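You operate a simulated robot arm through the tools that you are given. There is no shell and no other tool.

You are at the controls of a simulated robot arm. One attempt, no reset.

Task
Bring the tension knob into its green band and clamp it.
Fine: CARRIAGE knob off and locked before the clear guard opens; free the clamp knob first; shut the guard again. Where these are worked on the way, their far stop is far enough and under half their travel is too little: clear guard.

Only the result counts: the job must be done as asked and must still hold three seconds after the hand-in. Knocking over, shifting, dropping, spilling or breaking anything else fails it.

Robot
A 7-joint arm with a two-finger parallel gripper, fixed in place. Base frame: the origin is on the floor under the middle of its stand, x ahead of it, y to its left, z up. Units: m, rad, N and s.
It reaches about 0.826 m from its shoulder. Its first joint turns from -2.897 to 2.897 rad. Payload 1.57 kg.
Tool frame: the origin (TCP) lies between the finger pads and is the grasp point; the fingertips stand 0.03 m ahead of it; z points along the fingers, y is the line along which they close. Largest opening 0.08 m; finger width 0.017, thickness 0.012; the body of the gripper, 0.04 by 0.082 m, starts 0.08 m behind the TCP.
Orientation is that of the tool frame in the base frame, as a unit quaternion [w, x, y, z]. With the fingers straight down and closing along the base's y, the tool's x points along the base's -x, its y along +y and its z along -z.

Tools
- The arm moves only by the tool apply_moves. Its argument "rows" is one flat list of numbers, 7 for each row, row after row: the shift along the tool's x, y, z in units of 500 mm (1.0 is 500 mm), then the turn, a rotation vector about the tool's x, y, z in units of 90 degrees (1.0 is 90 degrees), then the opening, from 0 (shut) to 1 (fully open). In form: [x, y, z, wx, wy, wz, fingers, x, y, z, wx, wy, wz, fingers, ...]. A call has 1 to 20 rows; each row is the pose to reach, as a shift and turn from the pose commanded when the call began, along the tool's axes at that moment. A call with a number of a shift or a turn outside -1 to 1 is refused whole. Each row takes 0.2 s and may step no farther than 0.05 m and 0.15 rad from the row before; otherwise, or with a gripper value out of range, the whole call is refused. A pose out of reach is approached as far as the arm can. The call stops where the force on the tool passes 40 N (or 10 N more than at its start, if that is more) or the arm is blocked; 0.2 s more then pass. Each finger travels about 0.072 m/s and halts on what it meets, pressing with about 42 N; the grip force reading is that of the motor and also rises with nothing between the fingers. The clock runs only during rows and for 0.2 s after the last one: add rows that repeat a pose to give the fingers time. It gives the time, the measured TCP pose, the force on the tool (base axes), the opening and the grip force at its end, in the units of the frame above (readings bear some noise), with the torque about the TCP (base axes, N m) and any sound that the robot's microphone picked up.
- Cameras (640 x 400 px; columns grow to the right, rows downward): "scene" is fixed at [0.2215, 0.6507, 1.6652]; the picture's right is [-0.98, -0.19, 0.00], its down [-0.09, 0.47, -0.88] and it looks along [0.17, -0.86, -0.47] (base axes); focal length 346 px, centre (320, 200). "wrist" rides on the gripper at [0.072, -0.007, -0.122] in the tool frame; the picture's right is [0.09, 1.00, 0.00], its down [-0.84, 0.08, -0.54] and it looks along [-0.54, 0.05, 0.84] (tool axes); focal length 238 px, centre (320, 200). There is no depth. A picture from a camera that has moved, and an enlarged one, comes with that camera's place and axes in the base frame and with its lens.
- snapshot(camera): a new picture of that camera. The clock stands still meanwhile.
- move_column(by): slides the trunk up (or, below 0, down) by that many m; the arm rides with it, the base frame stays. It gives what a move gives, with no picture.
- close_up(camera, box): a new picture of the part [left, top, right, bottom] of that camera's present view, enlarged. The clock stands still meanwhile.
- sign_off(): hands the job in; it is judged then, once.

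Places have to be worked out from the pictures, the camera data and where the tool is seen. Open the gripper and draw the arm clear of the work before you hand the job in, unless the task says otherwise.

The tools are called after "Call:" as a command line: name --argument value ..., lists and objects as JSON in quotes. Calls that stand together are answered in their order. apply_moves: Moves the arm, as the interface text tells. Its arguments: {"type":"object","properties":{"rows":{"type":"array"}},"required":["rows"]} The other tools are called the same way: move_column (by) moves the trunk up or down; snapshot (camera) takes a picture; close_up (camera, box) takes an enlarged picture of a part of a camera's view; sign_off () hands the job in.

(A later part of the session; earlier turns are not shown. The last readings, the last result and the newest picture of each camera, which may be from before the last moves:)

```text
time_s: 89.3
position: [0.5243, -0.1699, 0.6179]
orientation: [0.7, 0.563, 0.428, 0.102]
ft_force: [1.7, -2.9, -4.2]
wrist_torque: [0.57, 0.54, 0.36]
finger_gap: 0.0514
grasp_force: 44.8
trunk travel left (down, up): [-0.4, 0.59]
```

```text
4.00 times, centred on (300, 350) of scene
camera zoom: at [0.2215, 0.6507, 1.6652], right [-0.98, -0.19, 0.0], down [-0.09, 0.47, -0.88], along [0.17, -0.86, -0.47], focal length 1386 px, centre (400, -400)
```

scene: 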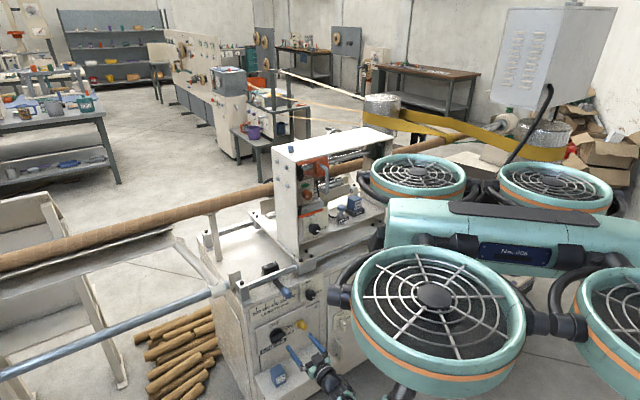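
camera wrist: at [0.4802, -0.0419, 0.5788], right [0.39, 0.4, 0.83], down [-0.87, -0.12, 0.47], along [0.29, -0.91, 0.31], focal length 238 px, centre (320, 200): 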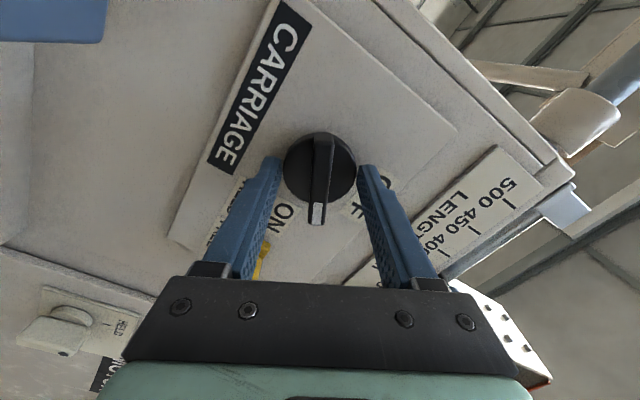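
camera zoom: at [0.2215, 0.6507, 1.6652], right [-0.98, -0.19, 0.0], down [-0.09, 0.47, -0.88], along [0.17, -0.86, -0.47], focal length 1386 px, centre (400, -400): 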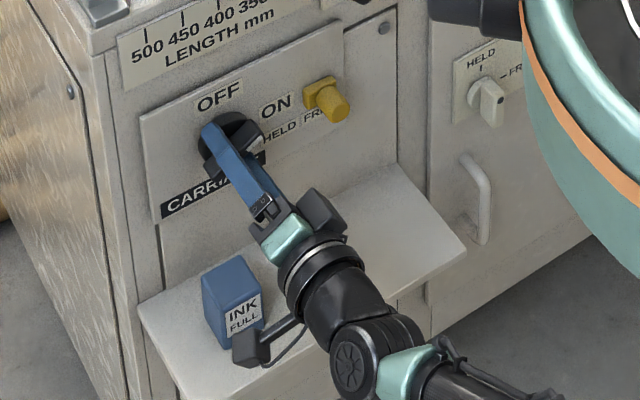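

The knob turns with the gripper (about 29° so far). I'll continue to 90° total, towards OFF at the top.

Call:
apply_moves --rows '[0, 0, 0, 0, 0, -0.085, 0, 0, 0, 0, 0, 0, -0.17, 0, 0, 0, 0, 0, 0, -0.255, 0, 0, 0, 0, 0, 0, -0.34, 0, 0, 0, 0, 0, 0, -0.425, 0, 0, 0, 0, 0, 0, -0.51, 0, 0, 0, 0, 0, 0, -0.595, 0, 0, 0, 0, 0, 0, -0.68, 0]'

Call:
snapshot --camera "wrist"

Call:
close_up --camera "scene" --box '[250, 300, 350, 400]'

```text
time_s: 91.1
position: [0.5232, -0.1707, 0.6186]
orientation: [0.652, 0.268, 0.656, -0.269]
ft_force: [-18.3, 3.1, -14.5]
wrist_torque: [0.65, 0.32, -0.35]
finger_gap: 0.0516
grasp_force: 45.1
trunk travel left (down, up): [-0.4, 0.59]
```

```text
taken
camera wrist: at [0.4326, -0.09, 0.5472], right [0.7, 0.71, -0.09], down [-0.33, 0.44, 0.84], along [0.64, -0.56, 0.54], focal length 238 px, centre (320, 200)
```

wrist: 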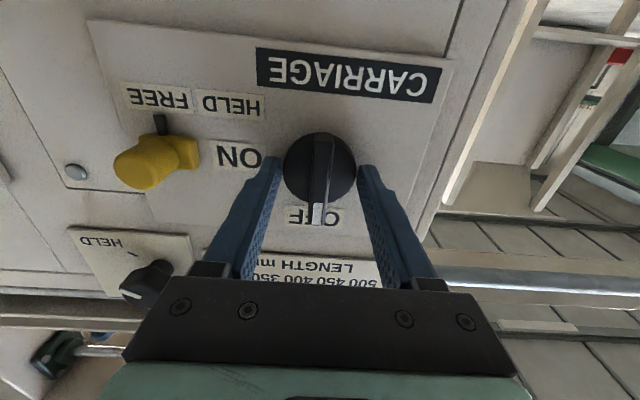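

```text
4.00 times, centred on (300, 350) of scene
camera zoom: at [0.2215, 0.6507, 1.6652], right [-0.98, -0.19, 0.0], down [-0.09, 0.47, -0.88], along [0.17, -0.86, -0.47], focal length 1386 px, centre (400, -400)
```

zoom: 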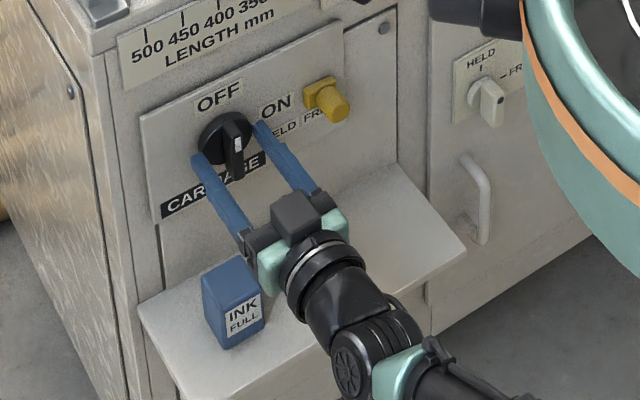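

The pointer is at OFF. I'll nudge a few degrees more to seat it against its stop, watching the torque, then open and back off.

Call:
apply_moves --rows '[0, 0, 0, 0, 0, -0.04, 0, 0, 0, 0, 0, 0, -0.08, 0]'

Call:
close_up --camera "wrist" --box '[220, 80, 420, 240]'

```text
time_s: 91.7
position: [0.5237, -0.1702, 0.6202]
orientation: [0.636, 0.226, 0.67, -0.311]
ft_force: [-18.0, 1.6, -8.9]
wrist_torque: [0.79, -0.14, -0.31]
finger_gap: 0.0513
grasp_force: 44.3
trunk travel left (down, up): [-0.4, 0.59]
```

```text
2.50 times, centred on (320, 160) of wrist
camera zoom: at [0.427, -0.0967, 0.5503], right [0.69, 0.69, -0.22], down [-0.26, 0.51, 0.82], along [0.68, -0.51, 0.53], focal length 596 px, centre (320, 300)
```

zoom: 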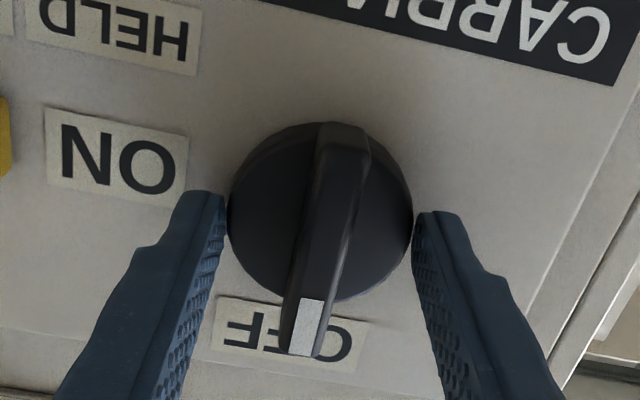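

The knob stayed at its stop while the grip slipped, so CARRIAGE is fully OFF. Now I'll open, back off and roll back to level.

Call:
apply_moves --rows '[0, 0, 0, 0, 0, 0, 1, 0, 0, 0, 0, 0, 0, 1, 0, 0, -0.05, 0, 0, 0.04, 1, 0, 0, -0.11, 0, 0, 0.08, 1]'

Call:
snapshot --camera "wrist"

Call:
close_up --camera "scene" --box '[250, 300, 350, 400]'

```text
time_s: 92.7
position: [0.4867, -0.1324, 0.6186]
orientation: [0.655, 0.267, 0.654, -0.267]
ft_force: [-0.6, -0.1, 0.4]
wrist_torque: [0.02, -0.01, -0.01]
finger_gap: 0.0799
grasp_force: 0.0
trunk travel left (down, up): [-0.4, 0.59]
```

```text
taken
camera wrist: at [0.3956, -0.0507, 0.5481], right [0.7, 0.71, -0.09], down [-0.33, 0.44, 0.84], along [0.63, -0.55, 0.54], focal length 238 px, centre (320, 200)
```

wrist: 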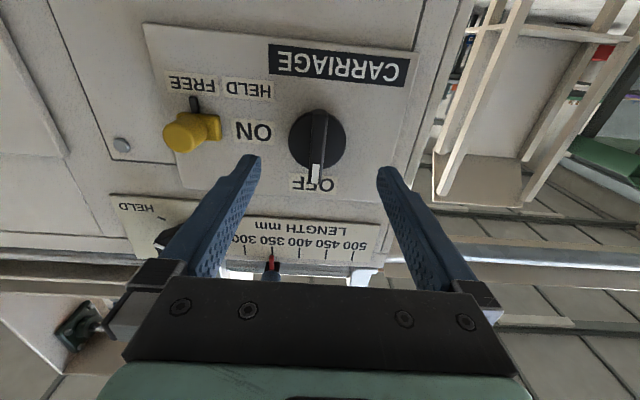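

```text
4.00 times, centred on (300, 350) of scene
camera zoom: at [0.2215, 0.6507, 1.6652], right [-0.98, -0.19, 0.0], down [-0.09, 0.47, -0.88], along [0.17, -0.86, -0.47], focal length 1386 px, centre (400, -400)
```

zoom: 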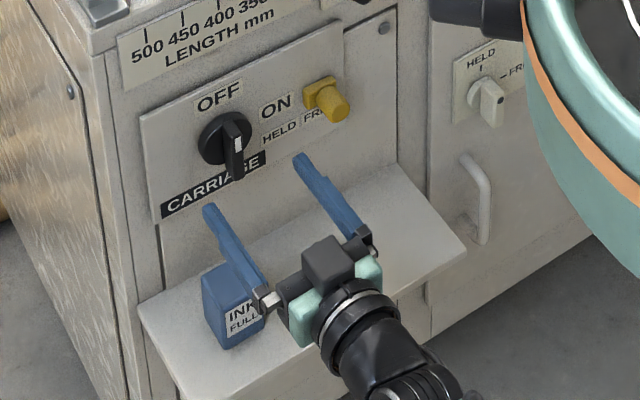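

Next is the yellow lock at t≈0.1375, z≈0.619. I'll move right in line with it, narrow the opening, and advance so the fingers straddle it.

Call:
apply_moves --rows '[0, -0.0725, 0, 0, 0, 0, 0.8, 0, -0.145, 0, 0, 0, 0, 0.65, 0, -0.2174, 0, 0, 0, 0, 0.65, 0, -0.2174, 0.033, 0, 0, 0, 0.65, 0, -0.2174, 0.067, 0, 0, 0, 0.65, 0, -0.2174, 0.098, 0, 0, 0, 0.65]'

Call:
snapshot --camera "wrist"

Call:
close_up --camera "scene" --box '[250, 300, 350, 400]'

```text
time_s: 94.1
position: [0.4441, -0.243, 0.6206]
orientation: [0.654, 0.268, 0.655, -0.267]
ft_force: [-1.0, 0.4, 0.7]
wrist_torque: [-0.05, -0.02, 0.0]
finger_gap: 0.0519
grasp_force: 0.1
trunk travel left (down, up): [-0.4, 0.59]
```

```text
taken
camera wrist: at [0.3532, -0.1622, 0.5494], right [0.7, 0.71, -0.09], down [-0.33, 0.44, 0.84], along [0.63, -0.55, 0.54], focal length 238 px, centre (320, 200)
```

wrist: 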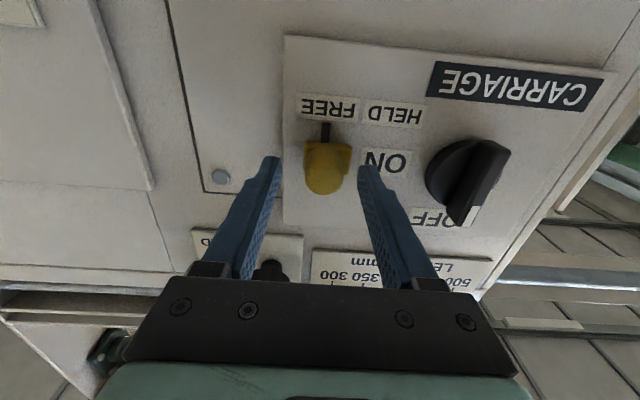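

```text
4.00 times, centred on (300, 350) of scene
camera zoom: at [0.2215, 0.6507, 1.6652], right [-0.98, -0.19, 0.0], down [-0.09, 0.47, -0.88], along [0.17, -0.86, -0.47], focal length 1386 px, centre (400, -400)
```

zoom: 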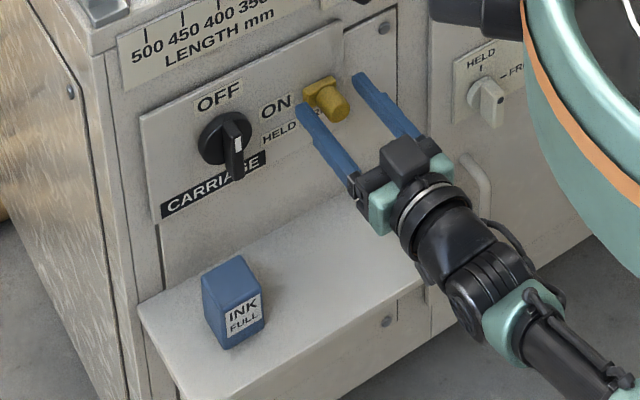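

The yellow lock is between the fingers. I'll close on it.

Call:
apply_moves --rows '[0, 0, 0, 0, 0, 0, 0.3, 0, 0, 0, 0, 0, 0, 0, 0, 0, 0, 0, 0, 0, 0, 0, 0, 0, 0, 0, 0, 0]'

Call:
close_up --camera "wrist" --box '[220, 60, 520, 260]'

```text
time_s: 95.1
position: [0.4453, -0.2405, 0.6212]
orientation: [0.655, 0.266, 0.655, -0.266]
ft_force: [12.2, 1.7, 0.3]
wrist_torque: [0.07, -0.05, -0.58]
finger_gap: 0.0229
grasp_force: 36.0
trunk travel left (down, up): [-0.4, 0.59]
```

```text
2.00 times, centred on (370, 160) of wrist
camera zoom: at [0.354, -0.1613, 0.5494], right [0.7, 0.71, -0.09], down [-0.33, 0.43, 0.84], along [0.64, -0.55, 0.54], focal length 477 px, centre (220, 280)
```

zoom: 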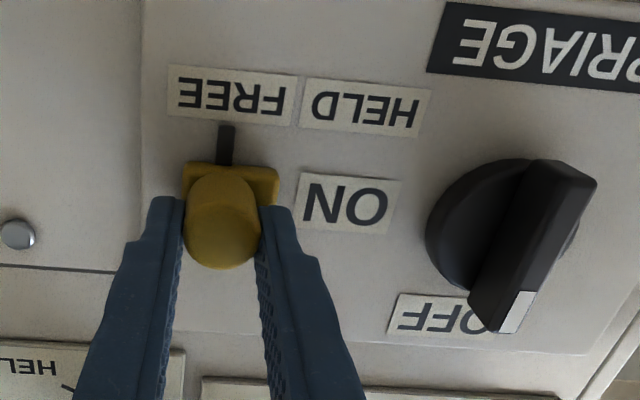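

Gripped (23 mm). I'll slide it left toward HELD in small steps.

Call:
apply_moves --rows '[0, 0.012, 0, 0, 0, 0, 0, 0, 0.024, 0, 0, 0, 0, 0, 0, 0.036, 0, 0, 0, 0, 0, 0, 0.048, 0, 0, 0, 0, 0, 0, 0.06, 0, 0, 0, 0, 0, 0, 0.072, 0, 0, 0, 0, 0]'

Call:
close_up --camera "wrist" --box '[220, 60, 520, 260]'

```text
time_s: 96.5
position: [0.4693, -0.2179, 0.6207]
orientation: [0.655, 0.267, 0.654, -0.268]
ft_force: [-5.9, 4.0, 5.2]
wrist_torque: [-0.09, -0.15, -0.74]
finger_gap: 0.0232
grasp_force: 34.7
trunk travel left (down, up): [-0.4, 0.59]
```

```text
2.00 times, centred on (370, 160) of wrist
camera zoom: at [0.3786, -0.1371, 0.5491], right [0.7, 0.71, -0.09], down [-0.33, 0.44, 0.84], along [0.63, -0.55, 0.54], focal length 477 px, centre (220, 280)
```

zoom: 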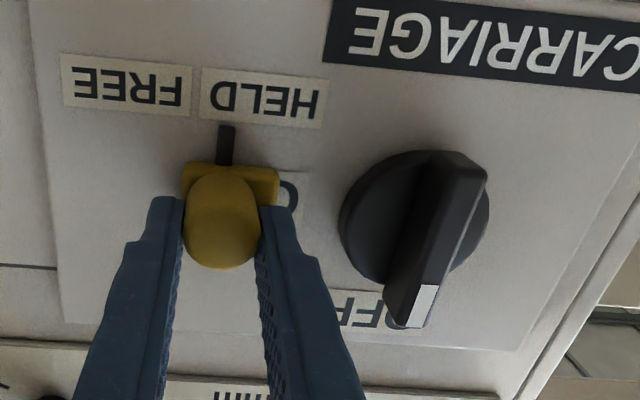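

It slides smoothly; the index mark has reached the HELD label's edge. I'll continue left in finer steps until it stops.

Call:
apply_moves --rows '[0, 0.008, 0, 0, 0, 0, 0, 0, 0.016, 0, 0, 0, 0, 0, 0, 0.024, 0, 0, 0, 0, 0, 0, 0.03, 0, 0, 0, 0, 0]'

Call:
close_up --camera "wrist" --box '[220, 60, 520, 260]'

```text
time_s: 97.5
position: [0.478, -0.2101, 0.6213]
orientation: [0.654, 0.27, 0.653, -0.271]
ft_force: [-21.2, 3.6, 8.7]
wrist_torque: [-0.37, -0.18, -0.84]
finger_gap: 0.0229
grasp_force: 35.5
trunk travel left (down, up): [-0.4, 0.59]
```

```text
2.00 times, centred on (370, 160) of wrist
camera zoom: at [0.3877, -0.1282, 0.5488], right [0.7, 0.71, -0.09], down [-0.33, 0.44, 0.83], along [0.63, -0.56, 0.54], focal length 477 px, centre (220, 280)
```

zoom: 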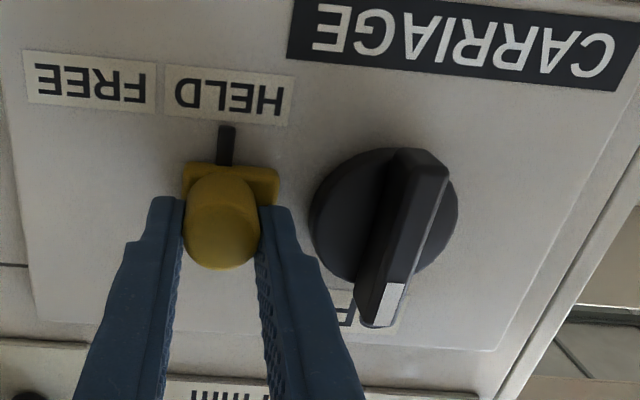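

The mark is nearly centred on HELD and resistance is rising. A few more millimetres to confirm the stop.

Call:
apply_moves --rows '[0, 0.006, 0, 0, 0, 0, 0, 0, 0.012, 0, 0, 0, 0, 0]'

Call:
close_up --camera "wrist" --box '[220, 60, 520, 260]'

```text
time_s: 98.1
position: [0.4781, -0.2087, 0.6196]
orientation: [0.654, 0.271, 0.651, -0.274]
ft_force: [-18.8, 9.1, 5.4]
wrist_torque: [-0.32, -0.28, 0.31]
finger_gap: 0.0233
grasp_force: 35.3
trunk travel left (down, up): [-0.4, 0.59]
stopped in row 2: the force on the tool passed its limit at 41 N (the readings are from after the stop); the commanded pose is now the measured one
```

```text
2.00 times, centred on (370, 160) of wrist
camera zoom: at [0.3884, -0.1278, 0.5486], right [0.71, 0.7, -0.09], down [-0.33, 0.44, 0.83], along [0.63, -0.56, 0.54], focal length 477 px, centre (220, 280)
```

zoom: 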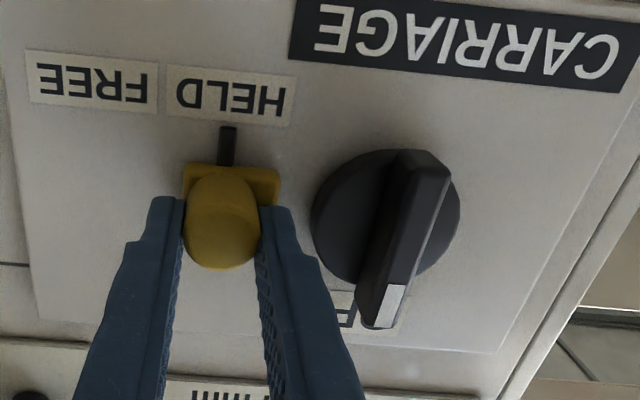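

Hard stop reached with the mark at HELD. I'll open slightly (keeping clear of the carriage knob) and back straight out.

Call:
apply_moves --rows '[0, -0.004, 0, 0, 0, 0, 0.4, 0, -0.004, 0, 0, 0, 0, 0.4, 0, -0.004, -0.05, 0, 0, 0, 0.4, 0, -0.004, -0.12, 0, 0, 0, 0.6, 0, -0.004, -0.16, 0, 0, 0, 1]'

Call:
close_up --camera "wrist" --box '[160, 0, 480, 220]'

Call:
close_up --camera "scene" --box '[250, 300, 350, 400]'

```text
time_s: 99.3
position: [0.4205, -0.1549, 0.619]
orientation: [0.653, 0.272, 0.653, -0.271]
ft_force: [0.1, -0.5, 0.4]
wrist_torque: [0.0, -0.03, 0.0]
finger_gap: 0.0802
grasp_force: 0.1
trunk travel left (down, up): [-0.4, 0.59]
```

```text
1.82 times, centred on (320, 110) of wrist
camera zoom: at [0.3299, -0.0738, 0.547], right [0.71, 0.7, -0.09], down [-0.33, 0.44, 0.84], along [0.63, -0.56, 0.54], focal length 433 px, centre (320, 364)
```

zoom: 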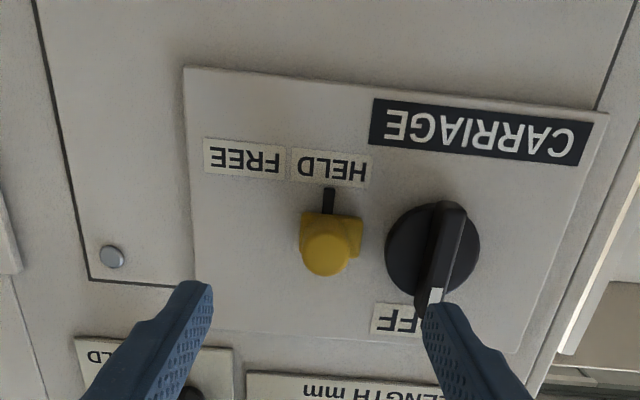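

```text
4.00 times, centred on (300, 350) of scene
camera zoom: at [0.2215, 0.6507, 1.6652], right [-0.98, -0.19, 0.0], down [-0.09, 0.47, -0.88], along [0.17, -0.86, -0.47], focal length 1386 px, centre (400, -400)
```

zoom: 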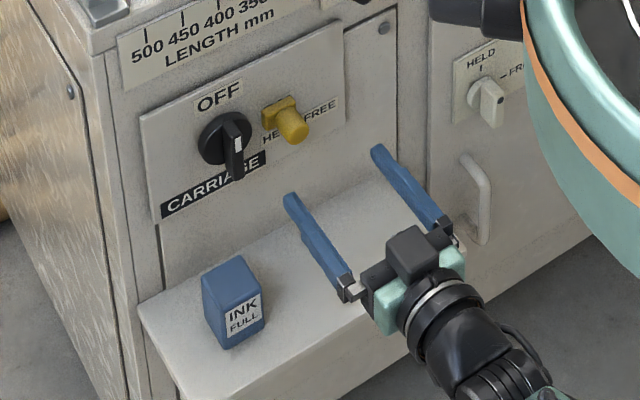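

CARRIAGE is OFF and locked at HELD. Now I'll raise the trunk to the guard's height; the tips are well in front of everything.

Call:
move_column --by 0.35

Call:
move_column --by 0.18

Call:
snapshot --camera "wrist"

Call:
snapshot --camera "scene"

```text
time_s: 102.7
position: [0.4201, -0.1556, 0.969]
orientation: [0.653, 0.271, 0.653, -0.272]
ft_force: [0.2, 0.3, -0.4]
wrist_torque: [0.0, 0.01, 0.01]
finger_gap: 0.08
grasp_force: 0.1
trunk travel left (down, up): [-0.75, 0.24]
```

```text
time_s: 104.7
position: [0.4196, -0.1557, 1.1489]
orientation: [0.653, 0.27, 0.653, -0.272]
ft_force: [0.0, 0.2, -0.1]
wrist_torque: [-0.01, -0.01, 0.0]
finger_gap: 0.08
grasp_force: 0.1
trunk travel left (down, up): [-0.93, 0.06]
```

```text
taken
camera wrist: at [0.3302, -0.0739, 1.0769], right [0.71, 0.7, -0.09], down [-0.33, 0.44, 0.84], along [0.63, -0.56, 0.54], focal length 238 px, centre (320, 200)
```

wrist: 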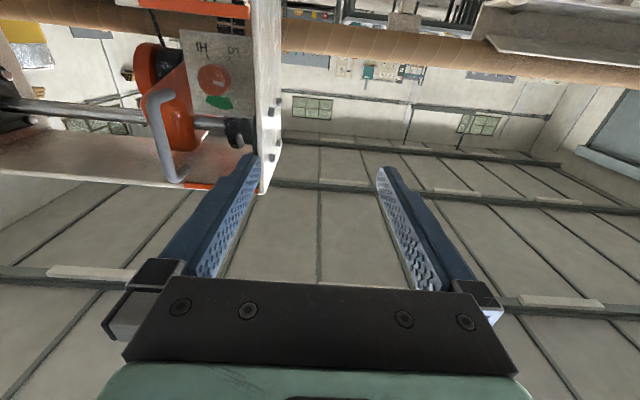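

```text
taken
```

scene: 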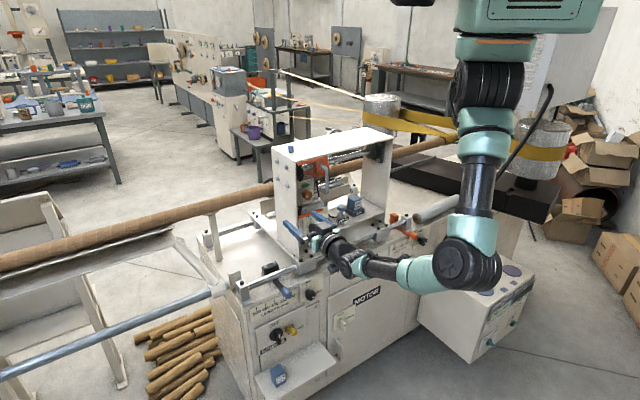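

Good posture. I'll enlarge the guard as seen from here, in both views.

Call:
close_up --camera "wrist" --box '[100, 0, 300, 200]'

Call:
close_up --camera "scene" --box '[260, 130, 400, 270]'

```text
2.00 times, centred on (200, 100) of wrist
camera zoom: at [0.3302, -0.0739, 1.0769], right [0.71, 0.7, -0.09], down [-0.33, 0.44, 0.84], along [0.63, -0.56, 0.54], focal length 477 px, centre (560, 400)
```

zoom: 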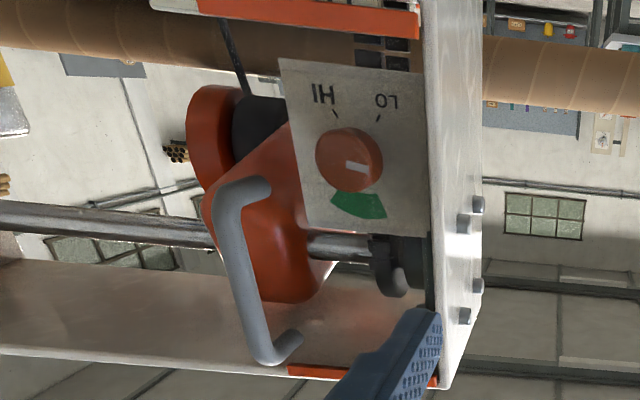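

```text
2.86 times, centred on (330, 200) of scene
camera zoom: at [0.2215, 0.6507, 1.6652], right [-0.98, -0.19, 0.0], down [-0.09, 0.47, -0.88], along [0.17, -0.86, -0.47], focal length 990 px, centre (291, 200)
```

zoom: 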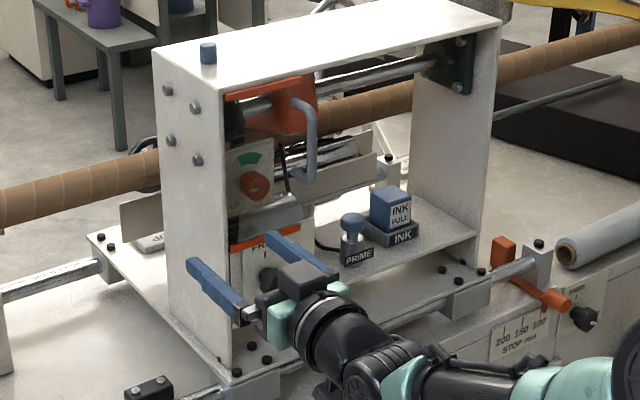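

The handle bar is vertical at t≈0.011, c≈-0.55, z≈1.14–1.23, and the tension pointer is at 9 o'clock with the green band at 12. I'll line up in front of the handle at its mid-height, still 9 cm short of it.

Call:
apply_moves --rows '[-0.0144, -0.0686, 0.0206, 0, 0, 0, 1, -0.0288, -0.1372, 0.0412, 0, 0, 0, 1, -0.0432, -0.2058, 0.0618, 0, 0, 0, 1, -0.0576, -0.2744, 0.0824, 0, 0, 0, 1, -0.072, -0.343, 0.103, 0, 0, 0, 1]'

Call:
snapshot --camera "wrist"

Call:
close_up --camera "scene" --box '[260, 130, 400, 270]'

```text
time_s: 105.9
position: [0.3362, -0.3135, 1.1846]
orientation: [0.653, 0.271, 0.653, -0.272]
ft_force: [0.7, -0.1, -0.3]
wrist_torque: [-0.03, -0.04, 0.01]
finger_gap: 0.08
grasp_force: 0.0
out of reach, approached as far as the arm can: row 2, 3
trunk travel left (down, up): [-0.93, 0.06]
```

```text
taken
camera wrist: at [0.245, -0.2325, 1.1129], right [0.7, 0.7, -0.09], down [-0.33, 0.44, 0.84], along [0.63, -0.56, 0.54], focal length 238 px, centre (320, 200)
```

wrist: 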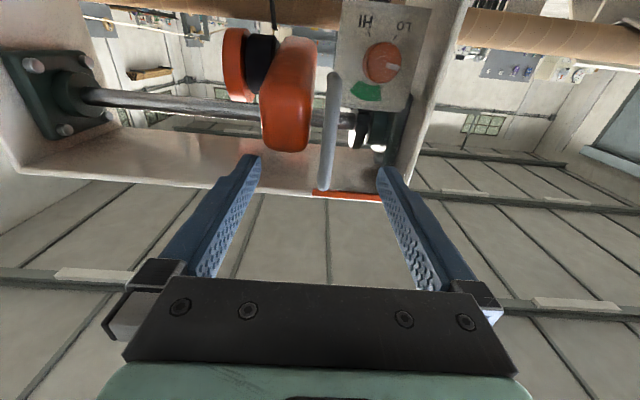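

```text
2.86 times, centred on (330, 200) of scene
camera zoom: at [0.2215, 0.6507, 1.6652], right [-0.98, -0.19, 0.0], down [-0.09, 0.47, -0.88], along [0.17, -0.86, -0.47], focal length 990 px, centre (291, 200)
```

zoom: 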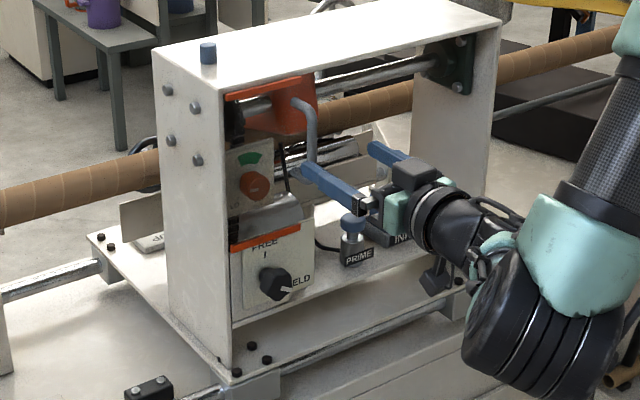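

The bar sits about 8 mm to the left of the tool axis (t≈0.019). I'll correct that and advance so the tips pass just beyond the bar.

Call:
apply_moves --rows '[0, 0.015, 0.02, 0, 0, 0, 0.7, 0, 0.015, 0.06, 0, 0, 0, 0.6, 0, 0.015, 0.1, 0, 0, 0, 0.6, 0, 0.015, 0.135, 0, 0, 0, 0.6]'

Call:
snapshot --camera "wrist"

Call:
close_up --camera "scene" --box '[260, 130, 400, 270]'

```text
time_s: 106.9
position: [0.3891, -0.3541, 1.1852]
orientation: [0.653, 0.27, 0.654, -0.271]
ft_force: [-0.4, 0.4, -0.5]
wrist_torque: [0.01, -0.01, 0.0]
finger_gap: 0.0478
grasp_force: 0.0
trunk travel left (down, up): [-0.93, 0.06]
```

```text
taken
camera wrist: at [0.2988, -0.2732, 1.1138], right [0.71, 0.7, -0.09], down [-0.33, 0.44, 0.84], along [0.63, -0.56, 0.54], focal length 238 px, centre (320, 200)
```

wrist: 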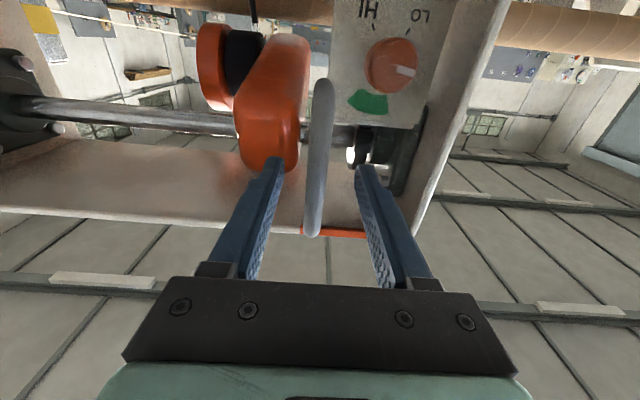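

```text
2.86 times, centred on (330, 200) of scene
camera zoom: at [0.2215, 0.6507, 1.6652], right [-0.98, -0.19, 0.0], down [-0.09, 0.47, -0.88], along [0.17, -0.86, -0.47], focal length 990 px, centre (291, 200)
```

zoom: 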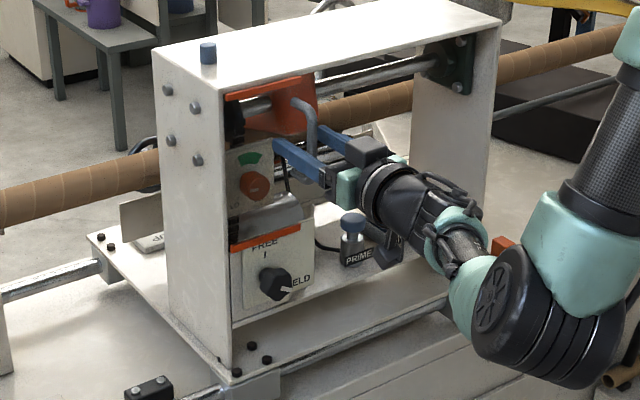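

The handle bar is centred between the fingers. I'll close on it.

Call:
apply_moves --rows '[0, 0, 0, 0, 0, 0, 0.3, 0, 0, 0, 0, 0, 0, 0, 0, 0, 0, 0, 0, 0, 0, 0, 0, 0, 0, 0, 0, 0]'

Call:
snapshot --camera "wrist"

```text
time_s: 107.9
position: [0.3876, -0.3554, 1.1867]
orientation: [0.653, 0.272, 0.653, -0.272]
ft_force: [-6.4, -4.1, 0.8]
wrist_torque: [0.11, 0.04, -0.13]
finger_gap: 0.012
grasp_force: 29.1
trunk travel left (down, up): [-0.93, 0.06]
```

```text
taken
camera wrist: at [0.2968, -0.2739, 1.114], right [0.71, 0.7, -0.09], down [-0.33, 0.44, 0.84], along [0.63, -0.56, 0.54], focal length 238 px, centre (320, 200)
```

wrist: 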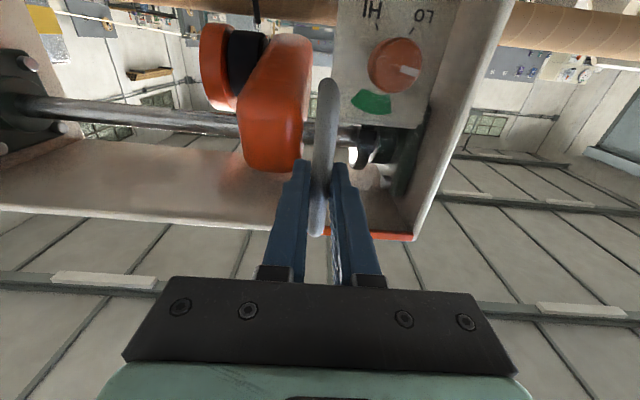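

Holding the handle. I'll do a small test pull (about 10° of the expected left-hinge arc) and see how it responds.

Call:
apply_moves --rows '[0, 0.003, -0.011, 0, 0, 0, 0, 0, 0.007, -0.022, 0, 0, 0, 0, 0, 0.0116, -0.0326, 0, 0, 0, 0]'

Call:
snapshot --camera "wrist"

Call:
close_up --camera "scene" --box '[260, 130, 400, 270]'

```text
time_s: 108.7
position: [0.3822, -0.339, 1.1859]
orientation: [0.653, 0.271, 0.653, -0.272]
ft_force: [-4.2, -2.9, -0.2]
wrist_torque: [0.2, 0.04, -0.2]
finger_gap: 0.0118
grasp_force: 29.4
trunk travel left (down, up): [-0.93, 0.06]
```

```text
taken
camera wrist: at [0.2907, -0.2579, 1.1139], right [0.7, 0.7, -0.09], down [-0.33, 0.44, 0.84], along [0.63, -0.56, 0.54], focal length 238 px, centre (320, 200)
```

wrist: 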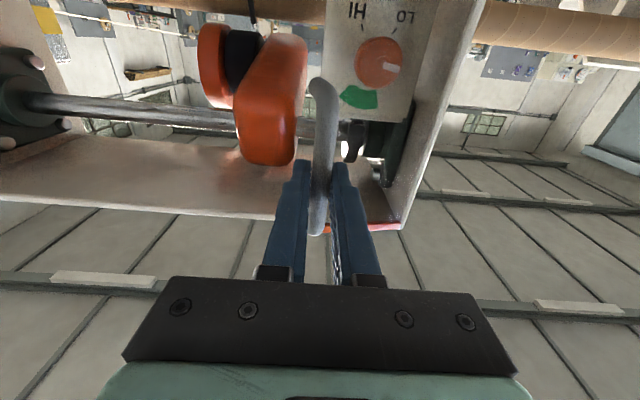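

```text
2.86 times, centred on (330, 200) of scene
camera zoom: at [0.2215, 0.6507, 1.6652], right [-0.98, -0.19, 0.0], down [-0.09, 0.47, -0.88], along [0.17, -0.86, -0.47], focal length 990 px, centre (291, 200)
```

zoom: 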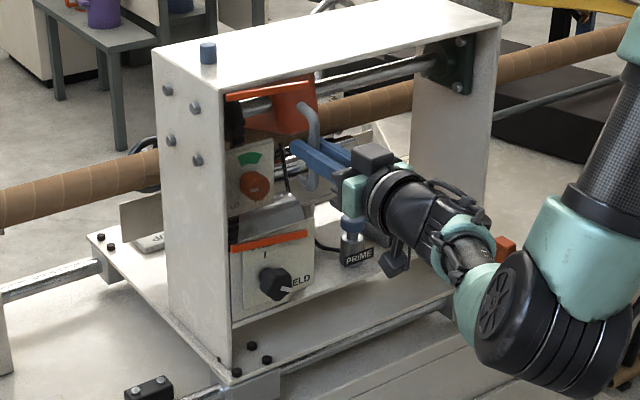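

The guard swings out freely with its hinge on the left, as expected. I'll follow the arc further (to about 50°), yawing the gripper a little with it.

Call:
apply_moves --rows '[0, 0.0074, -0.0126, 0.0178, 0, 0, 0, 0, 0.0158, -0.0246, 0.0356, 0, 0, 0, 0, 0.025, -0.036, 0.0533, 0, 0, 0, 0, 0.035, -0.0468, 0.0711, 0, 0, 0, 0, 0.0456, -0.0572, 0.0889, 0, 0, 0, 0, 0.0568, -0.0668, 0.1067, 0, 0, 0, 0, 0.069, -0.0756, 0.1244, 0, 0, 0, 0, 0.0816, -0.0836, 0.1422, 0, 0, 0, 0, 0.0946, -0.091, 0.16, 0, 0, 0, 0, 0.1082, -0.0974, 0.1778, 0, 0, 0]'

Call:
snapshot --camera "wrist"

Call:
close_up --camera "scene" --box '[260, 130, 400, 270]'

```text
time_s: 110.9
position: [0.3904, -0.2677, 1.1857]
orientation: [0.611, 0.356, 0.609, -0.359]
ft_force: [24.5, -13.5, 8.3]
wrist_torque: [0.23, -0.28, 0.09]
finger_gap: 0.0116
grasp_force: 28.4
trunk travel left (down, up): [-0.93, 0.06]
```

```text
taken
camera wrist: at [0.3256, -0.1641, 1.1134], right [0.87, 0.48, -0.1], down [-0.2, 0.52, 0.83], along [0.45, -0.71, 0.54], focal length 238 px, centre (320, 200)
```

wrist: 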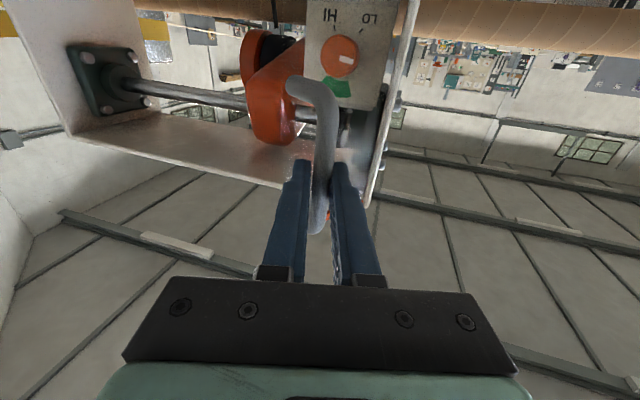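

```text
2.86 times, centred on (330, 200) of scene
camera zoom: at [0.2215, 0.6507, 1.6652], right [-0.98, -0.19, 0.0], down [-0.09, 0.47, -0.88], along [0.17, -0.86, -0.47], focal length 990 px, centre (291, 200)
```

zoom: 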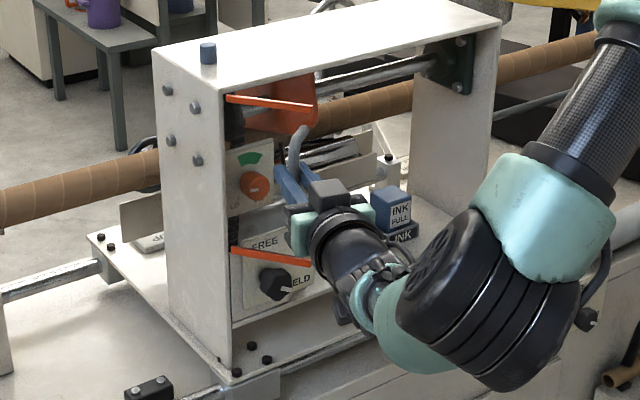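

The guard is open about 45°, and the reading (27 N toward the hinge) tells me the true arc is slightly tighter: the hinge is near t≈0.127, c≈-0.596. I'll continue on the corrected arc.

Call:
apply_moves --rows '[0, 0.0284, -0.0078, 0.0444, 0, 0, 0, 0, 0.0488, -0.0192, 0.0889, 0, 0, 0, 0, 0.0702, -0.0286, 0.1333, 0, 0, 0, 0, 0.0922, -0.036, 0.1778, 0, 0, 0, 0, 0.115, -0.0418, 0.2222, 0, 0, 0, 0, 0.1382, -0.0454, 0.2667, 0, 0, 0]'

Call:
snapshot --camera "wrist"

Call:
close_up --camera "scene" --box '[260, 130, 400, 270]'

```text
time_s: 112.3
position: [0.4383, -0.2179, 1.1834]
orientation: [0.52, 0.478, 0.522, -0.478]
ft_force: [11.9, -26.6, 1.9]
wrist_torque: [-0.03, -0.5, 0.15]
finger_gap: 0.0118
grasp_force: 29.5
trunk travel left (down, up): [-0.93, 0.06]
```

```text
taken
camera wrist: at [0.421, -0.0964, 1.1129], right [0.99, 0.08, -0.1], down [0.03, 0.55, 0.84], along [0.12, -0.83, 0.54], focal length 238 px, centre (320, 200)
```

wrist: 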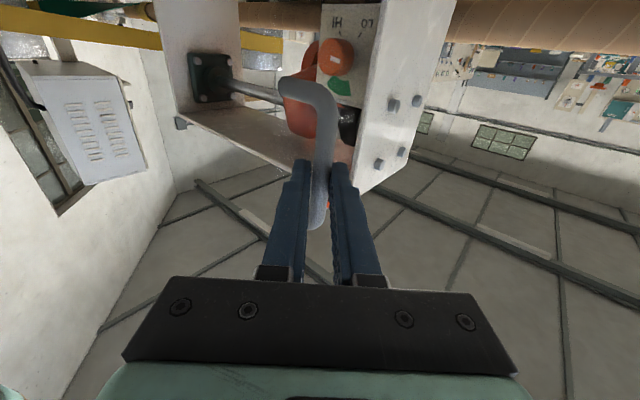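

```text
2.86 times, centred on (330, 200) of scene
camera zoom: at [0.2215, 0.6507, 1.6652], right [-0.98, -0.19, 0.0], down [-0.09, 0.47, -0.88], along [0.17, -0.86, -0.47], focal length 990 px, centre (291, 200)
```

zoom: 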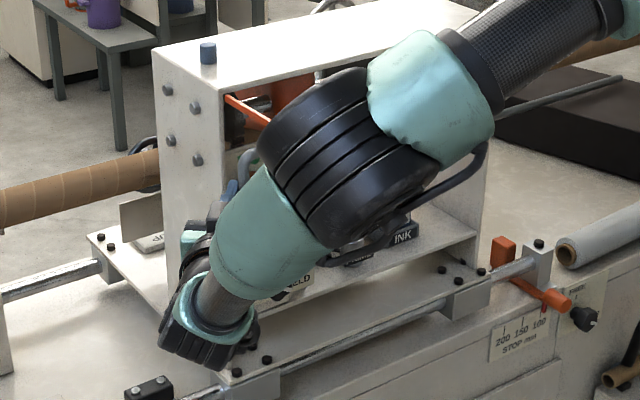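

Refitting the measured bar positions gives hinge (t 0.114, c -0.584) and radius 0.103 m, so the guard is now about 82° open. I'll continue along this corrected arc toward its far stop.

Call:
apply_moves --rows '[0, 0.0174, 0.005, 0, 0, 0, 0, 0, 0.0306, -0.0004, 0, 0, 0, 0, 0, 0.0442, -0.005, 0, 0, 0, 0, 0, 0.0584, -0.0086, 0, 0, 0, 0, 0, 0.0724, -0.0112, 0, 0, 0, 0]'

Call:
snapshot --camera "wrist"

Call:
close_up --camera "scene" --box '[260, 130, 400, 270]'

```text
time_s: 113.5
position: [0.4698, -0.2067, 1.1841]
orientation: [0.519, 0.479, 0.521, -0.48]
ft_force: [-0.1, -13.2, -0.4]
wrist_torque: [-0.37, -0.53, -0.14]
finger_gap: 0.0118
grasp_force: 29.4
trunk travel left (down, up): [-0.93, 0.06]
```

```text
taken
camera wrist: at [0.4531, -0.0858, 1.1127], right [0.99, 0.08, -0.09], down [0.03, 0.55, 0.84], along [0.12, -0.83, 0.54], focal length 238 px, centre (320, 200)
```

wrist: 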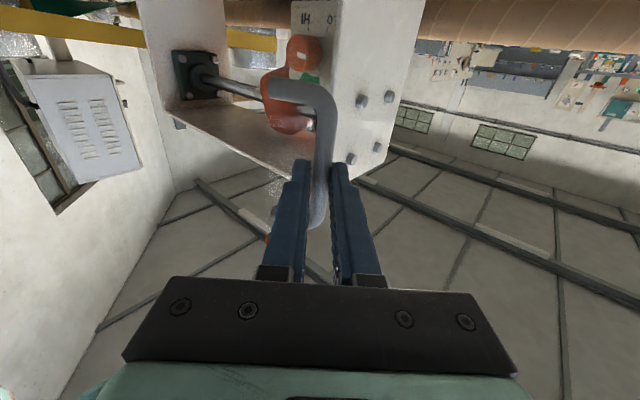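

```text
2.86 times, centred on (330, 200) of scene
camera zoom: at [0.2215, 0.6507, 1.6652], right [-0.98, -0.19, 0.0], down [-0.09, 0.47, -0.88], along [0.17, -0.86, -0.47], focal length 990 px, centre (291, 200)
```

zoom: 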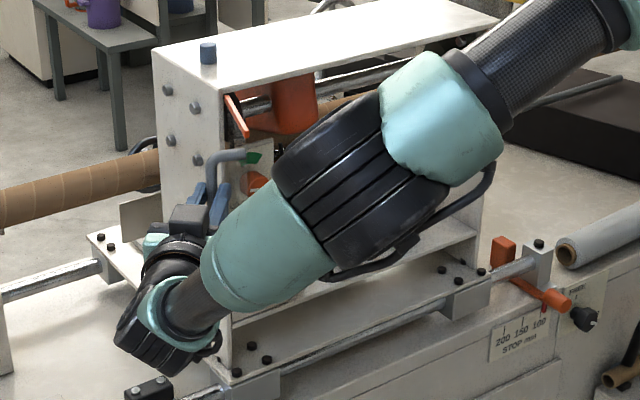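

The guard is about 102° open with little force. I'll push on along the arc to find the stop.

Call:
apply_moves --rows '[0, 0.0144, -0.0014, 0, 0, 0, 0, 0, 0.0286, -0.002, 0, 0, 0, 0, 0, 0.0432, -0.0018, 0, 0, 0, 0, 0, 0.0574, -0.0002, 0, 0, 0, 0]'

Call:
close_up --camera "scene" --box '[260, 130, 400, 270]'

```text
time_s: 114.2
position: [0.4726, -0.2057, 1.1831]
orientation: [0.513, 0.485, 0.509, -0.492]
ft_force: [-21.0, 5.1, 13.2]
wrist_torque: [0.49, -0.47, -0.34]
finger_gap: 0.0116
grasp_force: 29.2
trunk travel left (down, up): [-0.93, 0.06]
stopped in row 3: the force on the tool passed its limit at 43 N (the readings are from after the stop); the commanded pose is now the measured one
```

```text
2.86 times, centred on (330, 200) of scene
camera zoom: at [0.2215, 0.6507, 1.6652], right [-0.98, -0.19, 0.0], down [-0.09, 0.47, -0.88], along [0.17, -0.86, -0.47], focal length 990 px, centre (291, 200)
```

zoom: 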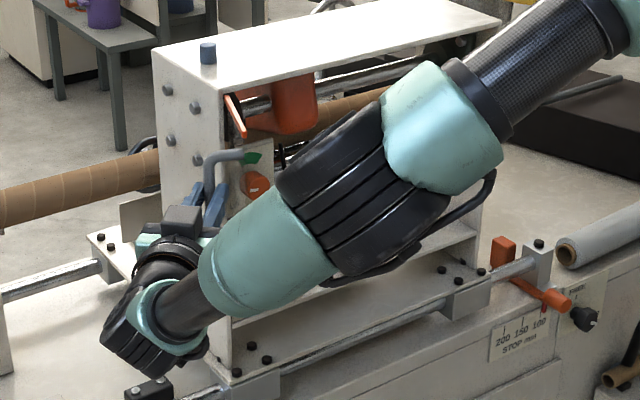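

Hard resistance at about 103°: that's the far stop. I'll open the fingers moderately and withdraw straight back off the bar.

Call:
apply_moves --rows '[0, 0, 0, 0, 0, 0, 0.3, 0, 0, 0, 0, 0, 0, 0.4, 0, 0, 0, 0, 0, 0, 0.4]'

Call:
snapshot --camera "wrist"

```text
time_s: 115.0
position: [0.4786, -0.2061, 1.1808]
orientation: [0.513, 0.483, 0.516, -0.487]
ft_force: [-0.8, 0.5, 0.5]
wrist_torque: [0.0, -0.05, 0.0]
finger_gap: 0.0319
grasp_force: 0.0
trunk travel left (down, up): [-0.93, 0.06]
```

```text
taken
camera wrist: at [0.4643, -0.0849, 1.1095], right [0.99, 0.06, -0.1], down [0.05, 0.55, 0.84], along [0.1, -0.83, 0.54], focal length 238 px, centre (320, 200)
```

wrist: 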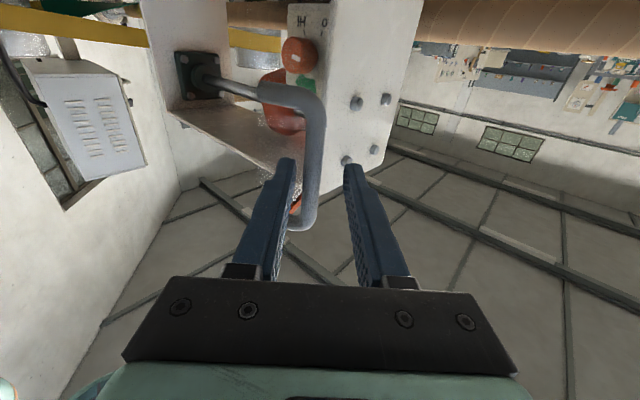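

The bar is free between the fingers. Withdrawing straight back.

Call:
apply_moves --rows '[0, 0, -0.05, 0, 0, 0, 0.4, 0, 0, -0.11, 0, 0, 0, 0.4, 0, 0, -0.18, 0, 0, 0, 0.4]'

Call:
snapshot --camera "wrist"

Call:
snapshot --camera "scene"

```text
time_s: 115.8
position: [0.4712, -0.1149, 1.1815]
orientation: [0.514, 0.482, 0.516, -0.487]
ft_force: [-0.4, -0.9, 0.3]
wrist_torque: [-0.02, 0.03, -0.02]
finger_gap: 0.0321
grasp_force: 0.0
trunk travel left (down, up): [-0.93, 0.06]
```

```text
taken
camera wrist: at [0.4575, 0.0057, 1.1089], right [0.99, 0.06, -0.1], down [0.05, 0.55, 0.83], along [0.1, -0.83, 0.54], focal length 238 px, centre (320, 200)
```

wrist: 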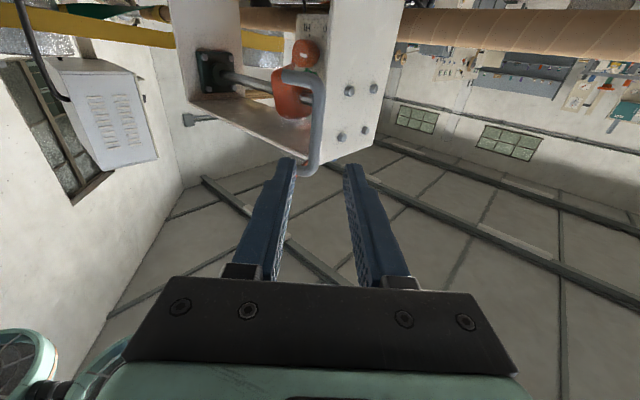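

```text
taken
```

scene: 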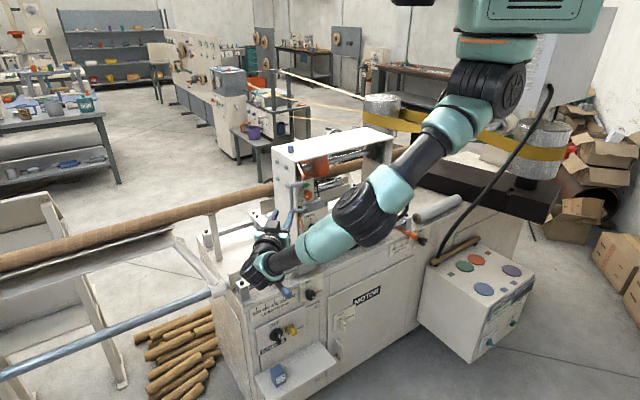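

The guard stays open by itself. Next is the clamp knob (front at about t 0.058, c -0.543, z 1.009, pointing to HELD). I'll come round the open guard with 4 cm clearance and face the machine again.

Call:
apply_moves --rows '[0, -0.0486, 0.0408, -0.078, 0, 0, 0.6, 0, -0.0973, 0.0815, -0.156, 0, 0, 0.7, 0, -0.1459, 0.1223, -0.234, 0, 0, 0.7, 0, -0.1945, 0.1631, -0.312, 0, 0, 0.7, 0, -0.2432, 0.2038, -0.39, 0, 0, 0.7, 0, -0.2918, 0.2446, -0.468, 0, 0, 0.7]'

Call:
snapshot --camera "wrist"

Call:
close_up --camera "scene" --box '[260, 130, 400, 270]'

```text
time_s: 117.2
position: [0.377, -0.2314, 1.2188]
orientation: [0.663, 0.284, 0.627, -0.295]
ft_force: [1.2, 0.7, -0.7]
wrist_torque: [-0.06, -0.07, -0.07]
finger_gap: 0.0561
grasp_force: 0.0
out of reach, approached as far as the arm can: row 5, 6
trunk travel left (down, up): [-0.93, 0.06]
```

```text
taken
camera wrist: at [0.2944, -0.1468, 1.1421], right [0.75, 0.66, -0.09], down [-0.33, 0.49, 0.81], along [0.57, -0.58, 0.58], focal length 238 px, centre (320, 200)
```

wrist: 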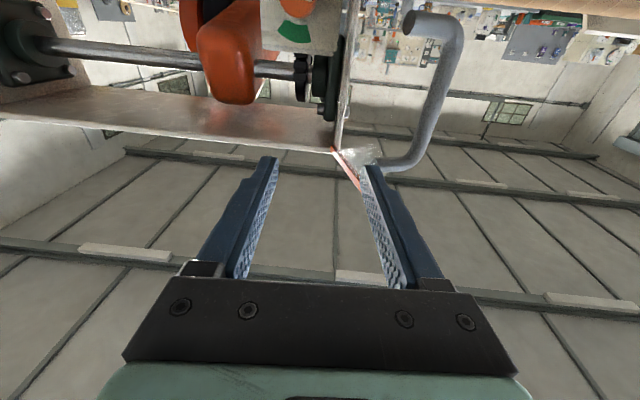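

```text
2.86 times, centred on (330, 200) of scene
camera zoom: at [0.2215, 0.6507, 1.6652], right [-0.98, -0.19, 0.0], down [-0.09, 0.47, -0.88], along [0.17, -0.86, -0.47], focal length 990 px, centre (291, 200)
```

zoom: 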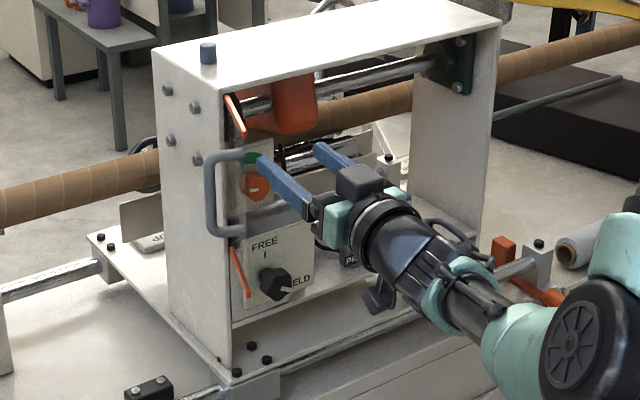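

I'm folded a bit too tight there. I'll move right and down with the arm to face the clamp knob at a comfortable distance (c≈-0.455, z≈1.05).

Call:
apply_moves --rows '[0.05, -0.03, 0.007, -0.009, 0.007, 0, 0.7, 0.12, -0.055, 0.014, -0.018, 0.014, 0, 0.7, 0.2, -0.081, 0.021, -0.027, 0.021, 0, 0.7, 0.27, -0.081, 0.028, -0.036, 0.028, 0, 0.7, 0.339, -0.081, 0.035, -0.0434, 0.0334, -0.003, 0.7]'

Call:
snapshot --camera "wrist"

Call:
close_up --camera "scene" --box '[260, 130, 400, 270]'

```text
time_s: 118.4
position: [0.3637, -0.2766, 1.0457]
orientation: [0.65, 0.26, 0.662, -0.269]
ft_force: [0.6, 0.4, -0.5]
wrist_torque: [0.01, -0.03, 0.0]
finger_gap: 0.0559
grasp_force: 0.1
out of reach, approached as far as the arm can: row 1, 2, 3
trunk travel left (down, up): [-0.93, 0.06]
```

```text
taken
camera wrist: at [0.2697, -0.1971, 0.9762], right [0.69, 0.72, -0.11], down [-0.32, 0.44, 0.84], along [0.65, -0.55, 0.53], focal length 238 px, centre (320, 200)
```

wrist: 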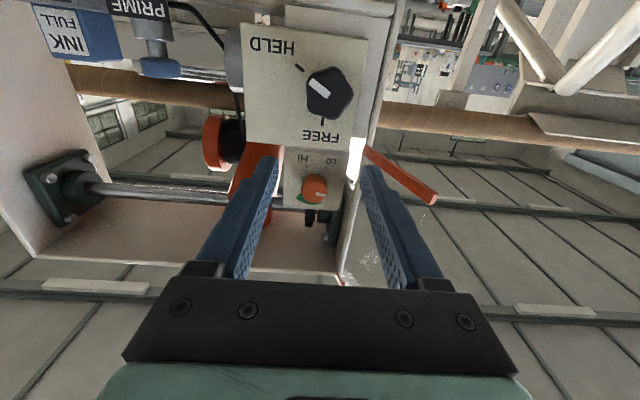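

```text
2.86 times, centred on (330, 200) of scene
camera zoom: at [0.2215, 0.6507, 1.6652], right [-0.98, -0.19, 0.0], down [-0.09, 0.47, -0.88], along [0.17, -0.86, -0.47], focal length 990 px, centre (291, 200)
```

zoom: 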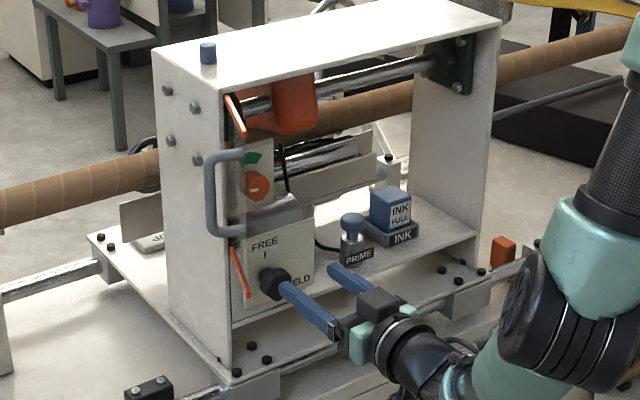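

The clamp knob's centre is at (t 0.0605, z 1.005). FREE is at 12 o'clock and HELD at about 117° clockwise from it, where the pointer is now. I'll take the grip rolled about +58°, so that a 117° counter-clockwise turn ends near -59°.

Call:
apply_moves --rows '[0.0101, 0.0009, 0.009, 0, 0, 0.081, 0.7, 0.0203, 0.0018, 0.018, 0, 0, 0.1625, 0.7, 0.0304, 0.0026, 0.027, 0, 0, 0.244, 0.7, 0.0405, 0.0035, 0.0365, 0, 0, 0.325, 0.7, 0.0506, 0.0044, 0.046, 0, 0, 0.406, 0.7, 0.0608, 0.0053, 0.055, 0, 0, 0.4875, 0.7, 0.0709, 0.0061, 0.064, 0, 0, 0.569, 0.7, 0.081, 0.007, 0.073, 0, 0, 0.65, 0.7]'

Call:
snapshot --camera "wrist"

Call:
close_up --camera "scene" --box '[260, 130, 400, 270]'

```text
time_s: 120.2
position: [0.3911, -0.2973, 1.0072]
orientation: [0.697, 0.552, 0.449, 0.083]
ft_force: [-0.1, 0.4, 0.7]
wrist_torque: [0.0, -0.03, -0.02]
finger_gap: 0.0562
grasp_force: 0.0
trunk travel left (down, up): [-0.93, 0.06]
```

```text
taken
camera wrist: at [0.3434, -0.1709, 0.9656], right [0.43, 0.43, 0.79], down [-0.85, -0.11, 0.52], along [0.31, -0.9, 0.32], focal length 238 px, centre (320, 200)
```

wrist: 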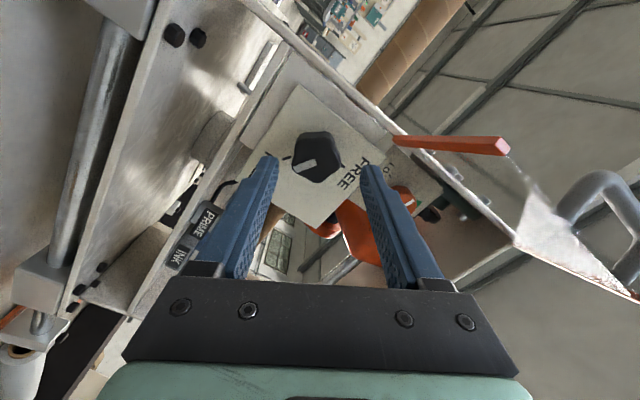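

```text
2.86 times, centred on (330, 200) of scene
camera zoom: at [0.2215, 0.6507, 1.6652], right [-0.98, -0.19, 0.0], down [-0.09, 0.47, -0.88], along [0.17, -0.86, -0.47], focal length 990 px, centre (291, 200)
```

zoom: 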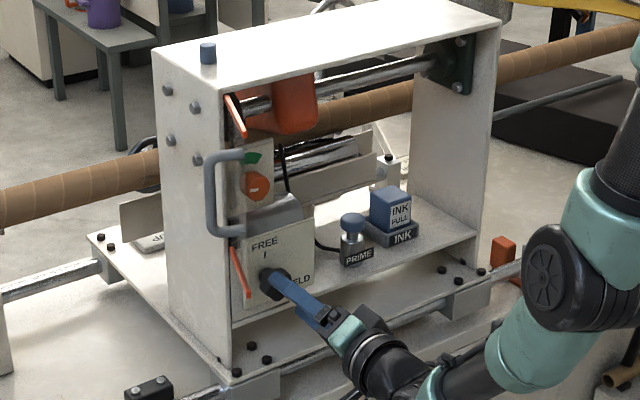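

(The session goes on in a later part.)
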